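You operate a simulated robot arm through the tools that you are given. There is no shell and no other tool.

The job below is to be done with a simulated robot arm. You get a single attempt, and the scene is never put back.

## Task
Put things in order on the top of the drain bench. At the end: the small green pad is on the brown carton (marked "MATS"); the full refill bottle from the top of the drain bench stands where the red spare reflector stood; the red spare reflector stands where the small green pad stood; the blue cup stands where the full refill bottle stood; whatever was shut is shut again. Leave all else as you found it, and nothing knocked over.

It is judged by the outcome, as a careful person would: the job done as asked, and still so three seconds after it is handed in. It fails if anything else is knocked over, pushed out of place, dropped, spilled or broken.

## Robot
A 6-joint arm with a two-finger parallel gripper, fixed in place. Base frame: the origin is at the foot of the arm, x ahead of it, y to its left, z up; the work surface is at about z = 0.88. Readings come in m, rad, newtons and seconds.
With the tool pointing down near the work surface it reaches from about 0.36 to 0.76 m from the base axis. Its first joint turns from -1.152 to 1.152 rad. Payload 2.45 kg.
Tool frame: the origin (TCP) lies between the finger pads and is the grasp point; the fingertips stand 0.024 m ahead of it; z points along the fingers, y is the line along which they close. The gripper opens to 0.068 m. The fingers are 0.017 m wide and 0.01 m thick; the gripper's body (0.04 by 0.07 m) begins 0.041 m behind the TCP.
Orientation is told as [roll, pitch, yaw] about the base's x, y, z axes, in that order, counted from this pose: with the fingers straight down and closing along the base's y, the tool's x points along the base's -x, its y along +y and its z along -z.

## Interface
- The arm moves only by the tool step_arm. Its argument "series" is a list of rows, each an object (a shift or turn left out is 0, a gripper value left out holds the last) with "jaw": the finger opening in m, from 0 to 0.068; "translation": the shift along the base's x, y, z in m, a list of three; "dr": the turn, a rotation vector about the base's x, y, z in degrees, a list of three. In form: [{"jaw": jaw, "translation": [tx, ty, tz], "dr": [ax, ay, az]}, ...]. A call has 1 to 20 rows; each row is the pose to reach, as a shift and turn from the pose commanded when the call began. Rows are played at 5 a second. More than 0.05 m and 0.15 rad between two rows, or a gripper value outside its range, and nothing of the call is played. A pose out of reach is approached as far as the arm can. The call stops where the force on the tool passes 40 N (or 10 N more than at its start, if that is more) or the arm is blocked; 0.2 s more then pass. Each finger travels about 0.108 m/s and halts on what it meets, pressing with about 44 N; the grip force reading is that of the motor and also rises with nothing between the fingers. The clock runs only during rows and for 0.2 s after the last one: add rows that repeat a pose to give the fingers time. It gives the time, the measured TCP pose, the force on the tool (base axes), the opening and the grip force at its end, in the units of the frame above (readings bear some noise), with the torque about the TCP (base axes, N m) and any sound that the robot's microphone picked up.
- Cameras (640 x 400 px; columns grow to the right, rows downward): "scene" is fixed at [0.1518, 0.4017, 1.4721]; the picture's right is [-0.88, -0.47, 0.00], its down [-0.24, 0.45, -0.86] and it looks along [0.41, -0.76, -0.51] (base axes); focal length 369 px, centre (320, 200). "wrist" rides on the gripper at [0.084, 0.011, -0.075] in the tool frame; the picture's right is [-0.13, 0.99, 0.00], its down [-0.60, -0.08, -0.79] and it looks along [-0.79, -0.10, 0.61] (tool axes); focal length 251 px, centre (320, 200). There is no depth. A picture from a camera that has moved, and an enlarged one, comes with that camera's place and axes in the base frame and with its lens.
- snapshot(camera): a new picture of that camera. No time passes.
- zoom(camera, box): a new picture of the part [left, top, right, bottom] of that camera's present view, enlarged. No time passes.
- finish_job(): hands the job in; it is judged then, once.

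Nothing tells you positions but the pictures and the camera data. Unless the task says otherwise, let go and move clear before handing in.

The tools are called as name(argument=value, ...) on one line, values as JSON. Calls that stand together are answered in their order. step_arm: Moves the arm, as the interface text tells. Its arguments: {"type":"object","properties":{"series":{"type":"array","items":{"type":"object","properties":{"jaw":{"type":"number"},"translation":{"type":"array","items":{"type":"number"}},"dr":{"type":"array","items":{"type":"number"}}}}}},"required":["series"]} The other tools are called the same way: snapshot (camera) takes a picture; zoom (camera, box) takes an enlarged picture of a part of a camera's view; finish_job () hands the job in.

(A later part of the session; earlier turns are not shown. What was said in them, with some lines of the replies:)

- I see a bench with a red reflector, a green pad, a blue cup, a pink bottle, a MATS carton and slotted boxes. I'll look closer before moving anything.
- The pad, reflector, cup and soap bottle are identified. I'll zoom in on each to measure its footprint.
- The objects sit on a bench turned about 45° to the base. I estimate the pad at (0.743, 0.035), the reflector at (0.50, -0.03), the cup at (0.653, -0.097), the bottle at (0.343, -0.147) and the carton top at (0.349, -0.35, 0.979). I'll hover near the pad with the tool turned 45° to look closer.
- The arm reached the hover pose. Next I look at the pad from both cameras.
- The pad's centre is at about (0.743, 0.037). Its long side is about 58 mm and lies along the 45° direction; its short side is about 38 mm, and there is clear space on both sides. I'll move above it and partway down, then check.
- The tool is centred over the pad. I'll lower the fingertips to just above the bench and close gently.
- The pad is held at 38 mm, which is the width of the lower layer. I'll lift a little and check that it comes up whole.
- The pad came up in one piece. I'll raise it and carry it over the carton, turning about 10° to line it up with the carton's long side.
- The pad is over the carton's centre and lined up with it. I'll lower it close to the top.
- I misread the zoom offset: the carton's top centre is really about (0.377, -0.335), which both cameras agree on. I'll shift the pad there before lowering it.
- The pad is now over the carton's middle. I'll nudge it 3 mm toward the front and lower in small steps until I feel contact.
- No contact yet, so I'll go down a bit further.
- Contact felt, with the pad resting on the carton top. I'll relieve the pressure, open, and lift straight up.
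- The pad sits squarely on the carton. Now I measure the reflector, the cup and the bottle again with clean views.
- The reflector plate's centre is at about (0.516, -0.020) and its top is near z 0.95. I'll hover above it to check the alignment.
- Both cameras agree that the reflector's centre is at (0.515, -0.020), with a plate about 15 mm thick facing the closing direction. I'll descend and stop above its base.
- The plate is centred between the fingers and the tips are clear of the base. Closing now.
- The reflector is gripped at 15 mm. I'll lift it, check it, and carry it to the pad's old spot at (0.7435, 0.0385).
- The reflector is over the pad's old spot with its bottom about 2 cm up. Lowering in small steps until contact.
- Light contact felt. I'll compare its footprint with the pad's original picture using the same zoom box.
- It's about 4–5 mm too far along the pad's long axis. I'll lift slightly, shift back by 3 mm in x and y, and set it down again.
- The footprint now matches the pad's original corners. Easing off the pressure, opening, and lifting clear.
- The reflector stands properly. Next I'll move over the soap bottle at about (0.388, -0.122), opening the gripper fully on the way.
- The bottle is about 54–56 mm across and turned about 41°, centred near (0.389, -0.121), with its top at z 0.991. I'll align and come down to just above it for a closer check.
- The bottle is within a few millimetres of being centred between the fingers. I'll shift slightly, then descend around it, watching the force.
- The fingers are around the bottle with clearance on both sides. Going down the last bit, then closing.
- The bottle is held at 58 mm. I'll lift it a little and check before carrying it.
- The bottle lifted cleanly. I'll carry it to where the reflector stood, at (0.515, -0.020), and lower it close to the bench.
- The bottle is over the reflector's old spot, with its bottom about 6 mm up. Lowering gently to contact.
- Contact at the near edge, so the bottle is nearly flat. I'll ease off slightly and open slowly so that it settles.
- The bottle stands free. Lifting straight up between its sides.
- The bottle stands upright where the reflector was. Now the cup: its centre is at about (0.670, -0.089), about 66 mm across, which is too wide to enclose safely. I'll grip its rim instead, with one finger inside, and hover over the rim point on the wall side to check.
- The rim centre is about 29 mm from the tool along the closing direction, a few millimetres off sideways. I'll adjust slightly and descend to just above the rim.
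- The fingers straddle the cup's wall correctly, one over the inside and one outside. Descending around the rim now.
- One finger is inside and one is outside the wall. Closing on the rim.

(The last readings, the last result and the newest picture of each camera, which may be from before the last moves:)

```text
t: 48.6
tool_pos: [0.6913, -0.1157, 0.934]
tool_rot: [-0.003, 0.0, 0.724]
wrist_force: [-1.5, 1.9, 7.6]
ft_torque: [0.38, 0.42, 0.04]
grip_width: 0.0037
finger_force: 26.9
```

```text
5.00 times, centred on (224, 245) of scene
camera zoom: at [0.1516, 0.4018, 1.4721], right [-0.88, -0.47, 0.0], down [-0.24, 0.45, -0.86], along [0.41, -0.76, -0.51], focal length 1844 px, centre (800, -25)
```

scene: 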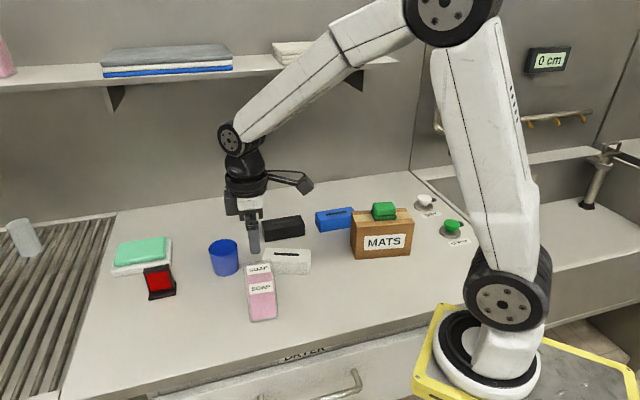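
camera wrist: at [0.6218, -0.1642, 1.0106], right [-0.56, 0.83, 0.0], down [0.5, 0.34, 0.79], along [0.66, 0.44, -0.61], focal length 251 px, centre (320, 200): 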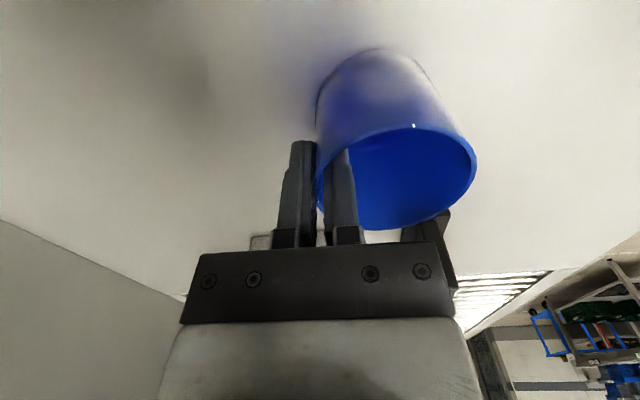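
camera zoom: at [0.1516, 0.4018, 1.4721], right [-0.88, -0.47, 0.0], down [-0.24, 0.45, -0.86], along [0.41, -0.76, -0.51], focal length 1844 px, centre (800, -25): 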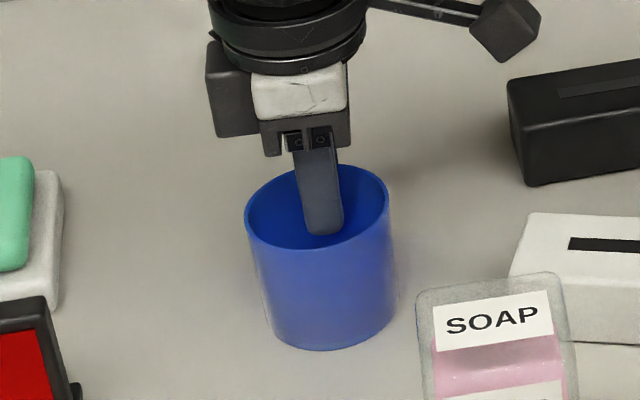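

The rim is held, with a slight press on the bench from the wall's taper. I'll lift a little and check how the cup hangs.

step_arm(series=[{"jaw": 0.0, "translation": [0, 0, 0.005]}, {"translation": [0, 0, 0.02]}, {"translation": [0, 0, 0.05]}, {"translation": [0, 0, 0.05]}])

snapshot(camera="wrist")

zoom(camera="scene", box=[160, 195, 288, 275])

```text
t: 49.6
tool_pos: [0.6909, -0.116, 0.9828]
tool_rot: [-0.001, -0.001, 0.724]
wrist_force: [0.1, 0.4, 0.1]
ft_torque: [-0.04, 0.0, 0.0]
grip_width: 0.0037
finger_force: 27.6
```

```text
taken
camera wrist: at [0.6219, -0.1649, 1.0597], right [-0.56, 0.83, 0.0], down [0.51, 0.34, 0.79], along [0.66, 0.44, -0.61], focal length 251 px, centre (320, 200)
```

wrist: 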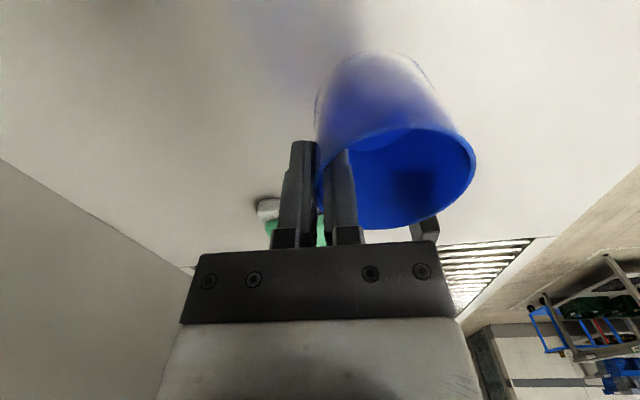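

```text
5.00 times, centred on (224, 235) of scene
camera zoom: at [0.1518, 0.4017, 1.4721], right [-0.88, -0.47, 0.0], down [-0.24, 0.45, -0.86], along [0.41, -0.76, -0.51], focal length 1844 px, centre (800, 25)
```

zoom: 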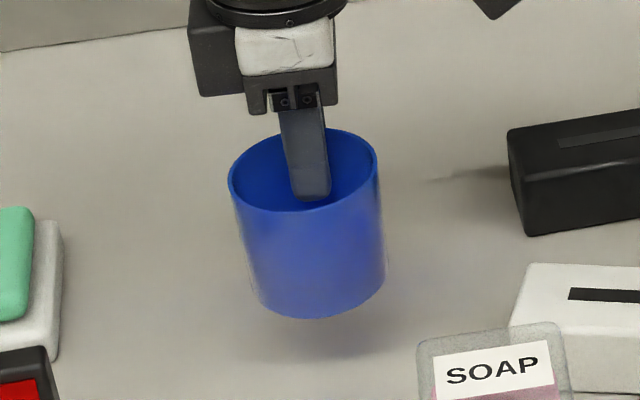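

The cup hangs straight. I'll raise it clear of the bottle and boxes, then carry it toward the bottle's old spot.

step_arm(series=[{"jaw": 0.0, "translation": [0, 0, 0.04]}, {"translation": [0, 0, 0.08]}, {"translation": [-0.01, -0.001, 0.09]}, {"translation": [-0.04, -0.004, 0.09]}, {"translation": [-0.075, -0.007, 0.09]}, {"translation": [-0.11, -0.01, 0.09]}, {"translation": [-0.145, -0.014, 0.09]}, {"translation": [-0.18, -0.017, 0.09]}, {"translation": [-0.215, -0.02, 0.09]}, {"translation": [-0.25, -0.024, 0.09]}, {"translation": [-0.2798, -0.0265, 0.09]}, {"translation": [-0.2798, -0.0265, 0.09]}])

snapshot(camera="wrist")

snapshot(camera="scene")

```text
t: 52.2
tool_pos: [0.4106, -0.1423, 1.0765]
tool_rot: [-0.001, -0.002, 0.724]
wrist_force: [-0.1, -0.1, -0.8]
ft_torque: [-0.02, 0.01, -0.04]
grip_width: 0.0034
finger_force: 27.5
```

```text
taken
camera wrist: at [0.3413, -0.1899, 1.1512], right [-0.56, 0.83, 0.0], down [0.5, 0.34, 0.79], along [0.66, 0.44, -0.61], focal length 251 px, centre (320, 200)
```

wrist: 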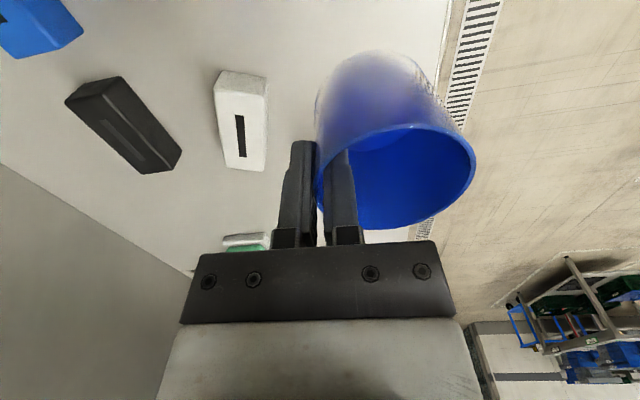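

```text
taken
```

scene: 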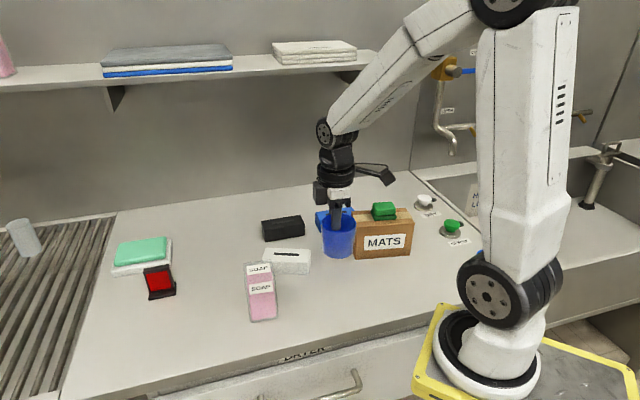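

Over the bottle's old spot. Lowering to about 1 cm above the bench.

step_arm(series=[{"jaw": 0.0, "translation": [0, 0, -0.035]}, {"translation": [0, 0, -0.07]}, {"translation": [0, 0, -0.1]}, {"translation": [0, 0, -0.12]}, {"translation": [0, 0, -0.13]}, {"translation": [0, 0, -0.13]}])

zoom(camera="scene", box=[276, 240, 404, 320])

snapshot(camera="wrist")

```text
t: 53.6
tool_pos: [0.4099, -0.1413, 0.9431]
tool_rot: [0.0, 0.001, 0.724]
wrist_force: [0.6, 0.2, -0.4]
ft_torque: [0.0, -0.02, -0.02]
grip_width: 0.0033
finger_force: 27.5
```

```text
5.00 times, centred on (340, 280) of scene
camera zoom: at [0.1518, 0.4017, 1.4721], right [-0.88, -0.47, 0.0], down [-0.24, 0.45, -0.86], along [0.41, -0.76, -0.51], focal length 1844 px, centre (220, -200)
```

zoom: 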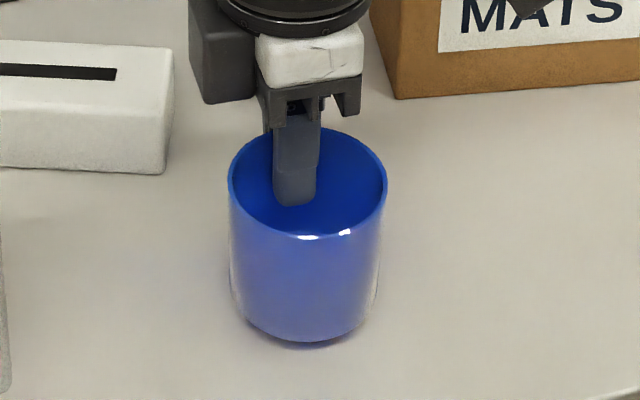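

```text
taken
camera wrist: at [0.3405, -0.1899, 1.02], right [-0.56, 0.83, 0.0], down [0.5, 0.34, 0.79], along [0.66, 0.44, -0.61], focal length 251 px, centre (320, 200)
```

wrist: 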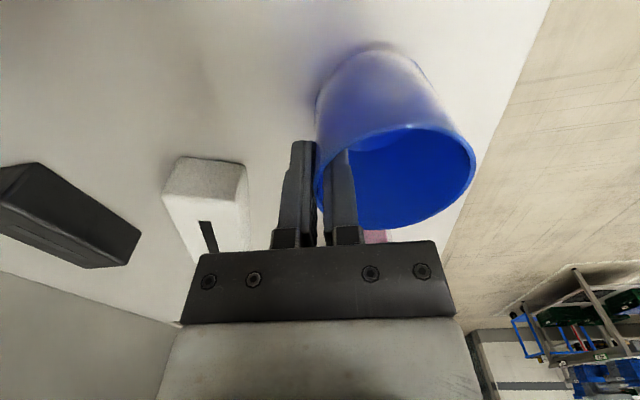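

The cup lines up with the bottle's old footprint to within about 2 mm. Lowering in small steps to contact.

step_arm(series=[{"jaw": 0.0, "translation": [0, 0, -0.004]}, {"translation": [0, 0, -0.007]}, {"translation": [0, 0, -0.009]}, {"translation": [0, 0, -0.0095]}, {"translation": [0, 0, -0.0095]}])

zoom(camera="scene", box=[276, 240, 404, 320])

```text
t: 54.8
tool_pos: [0.4103, -0.1427, 0.9354]
tool_rot: [-0.001, 0.0, 0.725]
wrist_force: [0.5, -1.4, 7.9]
ft_torque: [0.27, 0.35, 0.04]
grip_width: 0.0036
finger_force: 27.4
```

```text
5.00 times, centred on (340, 280) of scene
camera zoom: at [0.1517, 0.4017, 1.4721], right [-0.88, -0.47, 0.0], down [-0.24, 0.45, -0.86], along [0.41, -0.76, -0.51], focal length 1844 px, centre (220, -200)
```

zoom: 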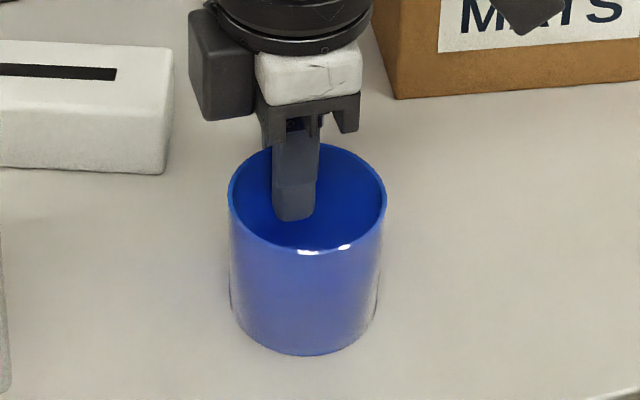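

The cup touches the bench. Easing off and opening.

step_arm(series=[{"jaw": 0.0, "translation": [0, 0, 0.0006]}, {"jaw": 0.004, "translation": [0, 0, 0.0006]}, {"jaw": 0.008, "translation": [0, 0, 0.0006]}, {"jaw": 0.016, "translation": [0, 0, 0.0006]}, {"jaw": 0.028, "translation": [0, 0, 0.0006]}, {"jaw": 0.034, "translation": [0, 0, 0.0006]}, {"jaw": 0.034, "translation": [0, 0, 0.0006]}])

zoom(camera="scene", box=[276, 240, 404, 320])

snapshot(camera="wrist")

```text
t: 56.4
tool_pos: [0.4088, -0.1419, 0.936]
tool_rot: [0.0, 0.0, 0.725]
wrist_force: [0.1, 1.4, -0.2]
ft_torque: [-0.01, 0.02, -0.04]
grip_width: 0.034
finger_force: 0.2
```

```text
5.00 times, centred on (340, 280) of scene
camera zoom: at [0.1518, 0.4017, 1.4721], right [-0.88, -0.47, 0.0], down [-0.24, 0.45, -0.86], along [0.41, -0.76, -0.51], focal length 1844 px, centre (220, -200)
```

zoom: 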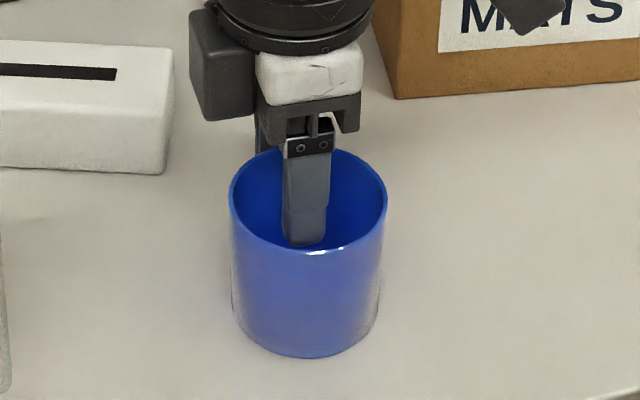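

```text
taken
camera wrist: at [0.3405, -0.1902, 1.011], right [-0.56, 0.83, 0.0], down [0.5, 0.34, 0.79], along [0.66, 0.44, -0.61], focal length 251 px, centre (320, 200)
```

wrist: 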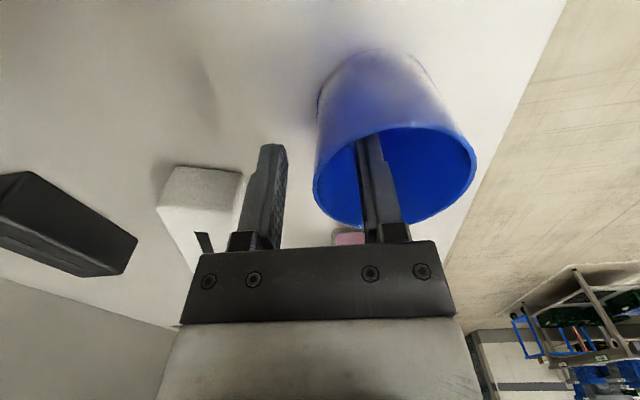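

The cup stands free with clearance on both sides of its wall. Lifting straight up and clear.

step_arm(series=[{"jaw": 0.034, "translation": [0, 0, 0.02]}, {"translation": [0, 0, 0.05]}, {"translation": [0, 0, 0.09]}, {"translation": [0, 0, 0.13]}, {"translation": [0, 0, 0.17]}, {"translation": [0, 0, 0.2]}, {"translation": [0, 0, 0.2]}])

snapshot(camera="scene")

zoom(camera="scene", box=[276, 240, 404, 320])

zoom(camera="scene", box=[100, 200, 308, 330])

snapshot(camera="wrist")

```text
t: 58.0
tool_pos: [0.4112, -0.142, 1.1366]
tool_rot: [0.0, 0.001, 0.725]
wrist_force: [-0.2, 1.4, -0.3]
ft_torque: [-0.02, 0.0, 0.0]
grip_width: 0.034
finger_force: 0.2
```

```text
taken
```

scene: 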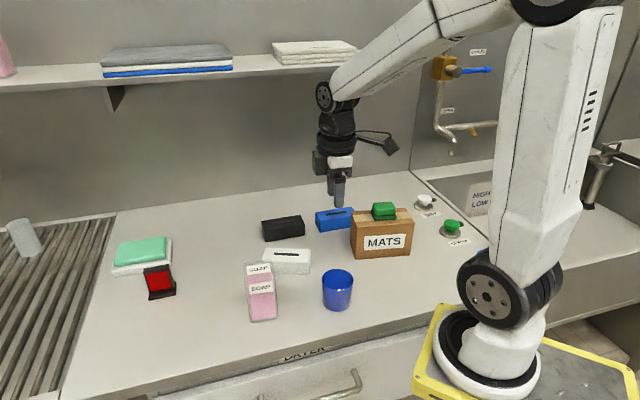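

```text
5.00 times, centred on (340, 280) of scene
camera zoom: at [0.1518, 0.4017, 1.4721], right [-0.88, -0.47, 0.0], down [-0.24, 0.45, -0.86], along [0.41, -0.76, -0.51], focal length 1844 px, centre (220, -200)
```

zoom: 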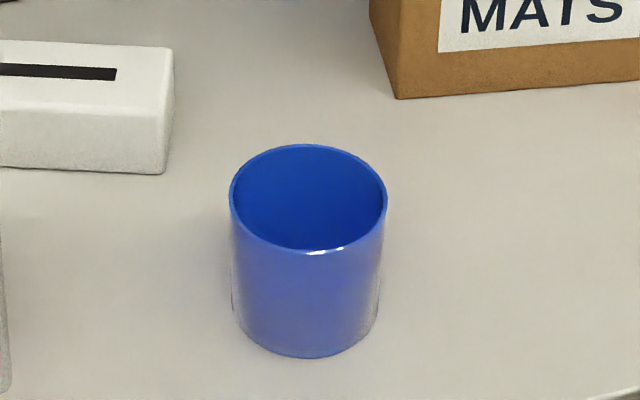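

```text
3.08 times, centred on (204, 265) of scene
camera zoom: at [0.1518, 0.4017, 1.4721], right [-0.88, -0.47, 0.0], down [-0.24, 0.45, -0.86], along [0.41, -0.76, -0.51], focal length 1135 px, centre (677, 0)
```

zoom: 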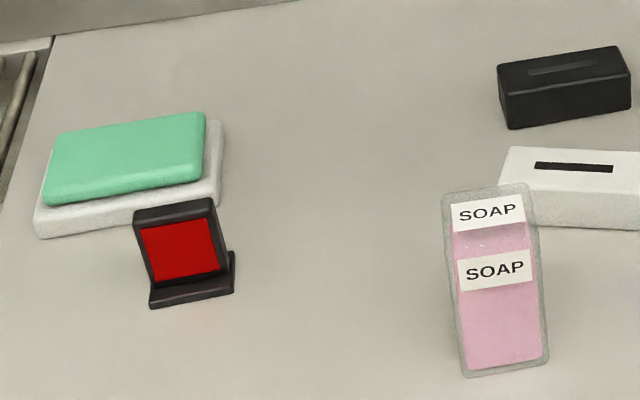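

```text
taken
camera wrist: at [0.3416, -0.1897, 1.212], right [-0.56, 0.83, 0.0], down [0.5, 0.34, 0.79], along [0.66, 0.44, -0.61], focal length 251 px, centre (320, 200)
```

wrist: 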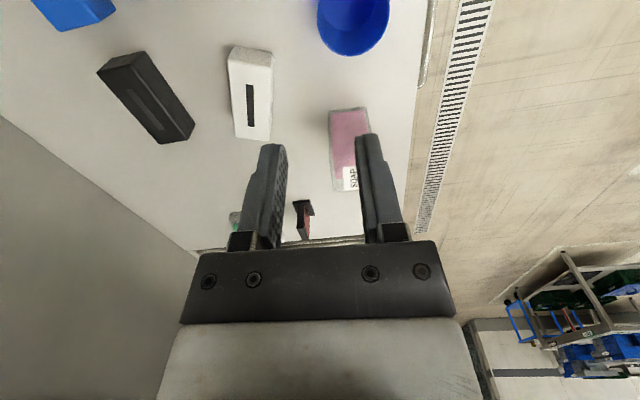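

All four objects look right: the cup is on the bottle's old footprint, the bottle on the reflector's, the reflector on the pad's, and the pad is on the carton. One last check of the carton and neighbours before handing in.

zoom(camera="scene", box=[240, 180, 480, 330])

zoom(camera="scene", box=[130, 260, 194, 300])

zoom(camera="scene", box=[230, 290, 294, 330])

```text
2.67 times, centred on (360, 255) of scene
camera zoom: at [0.1518, 0.4017, 1.4721], right [-0.88, -0.47, 0.0], down [-0.24, 0.45, -0.86], along [0.41, -0.76, -0.51], focal length 984 px, centre (213, 53)
```

zoom: 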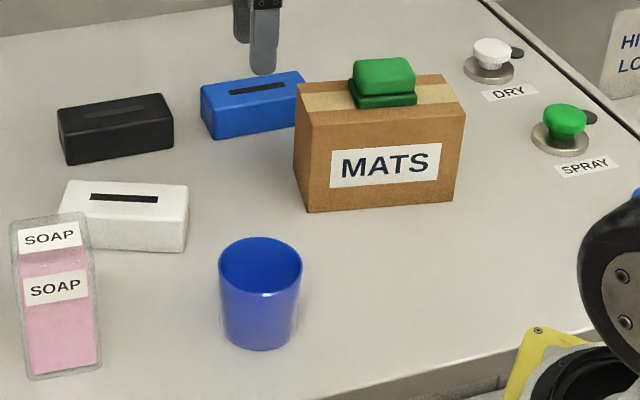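

```text
10.00 times, centred on (162, 280) of scene
camera zoom: at [0.1518, 0.4017, 1.4721], right [-0.88, -0.47, 0.0], down [-0.24, 0.45, -0.86], along [0.41, -0.76, -0.51], focal length 3688 px, centre (1900, -600)
```

zoom: 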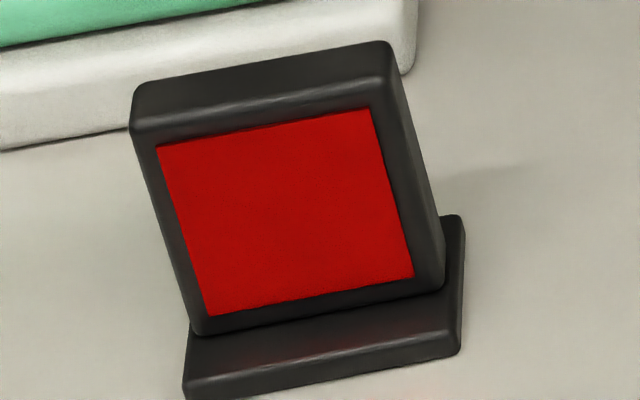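

```text
10.00 times, centred on (262, 310) of scene
camera zoom: at [0.1518, 0.4017, 1.4721], right [-0.88, -0.47, 0.0], down [-0.24, 0.45, -0.86], along [0.41, -0.76, -0.51], focal length 3688 px, centre (900, -900)
```

zoom: 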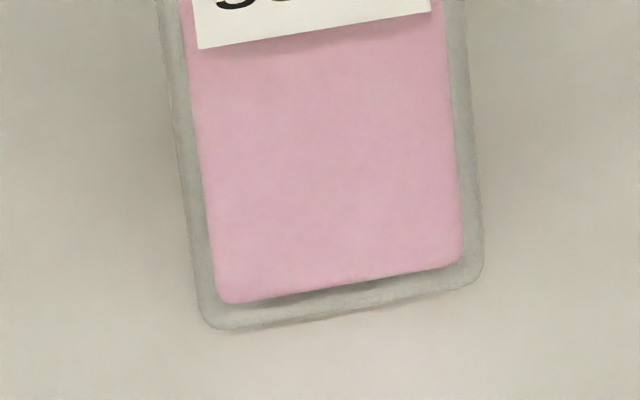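

The pad is on the carton, the three other objects are upright on their target footprints, and the boxes, carton and knobs look unmoved. The gripper is empty and clear, so I'm handing in the job.

finish_job()

```text
The job is handed in.
```

The four moves are done and the job is handed in. I haven't been told how it was judged.

- **Small green pad:** it sits flat on top of the MATS carton, near the middle. It has a bright green layer on a dark green one; I treated both as one object, and they came up together.
- **Red reflector:** it stands where the pad was, and its base lines up with the pad's old corners in the camera view.
- **Full soap bottle:** it stands upright where the reflector was, within about 4 mm by my estimate.
- **Blue cup:** it stands where the bottle was, within about 2–3 mm. I moved it by its rim because it was too wide to grip around safely.

I opened nothing, so there was nothing to shut. In the last pictures the boxes, the carton, the larger mint pad and the knobs look unmoved, and nothing was knocked over. The gripper was empty and clear of everything when I handed in.
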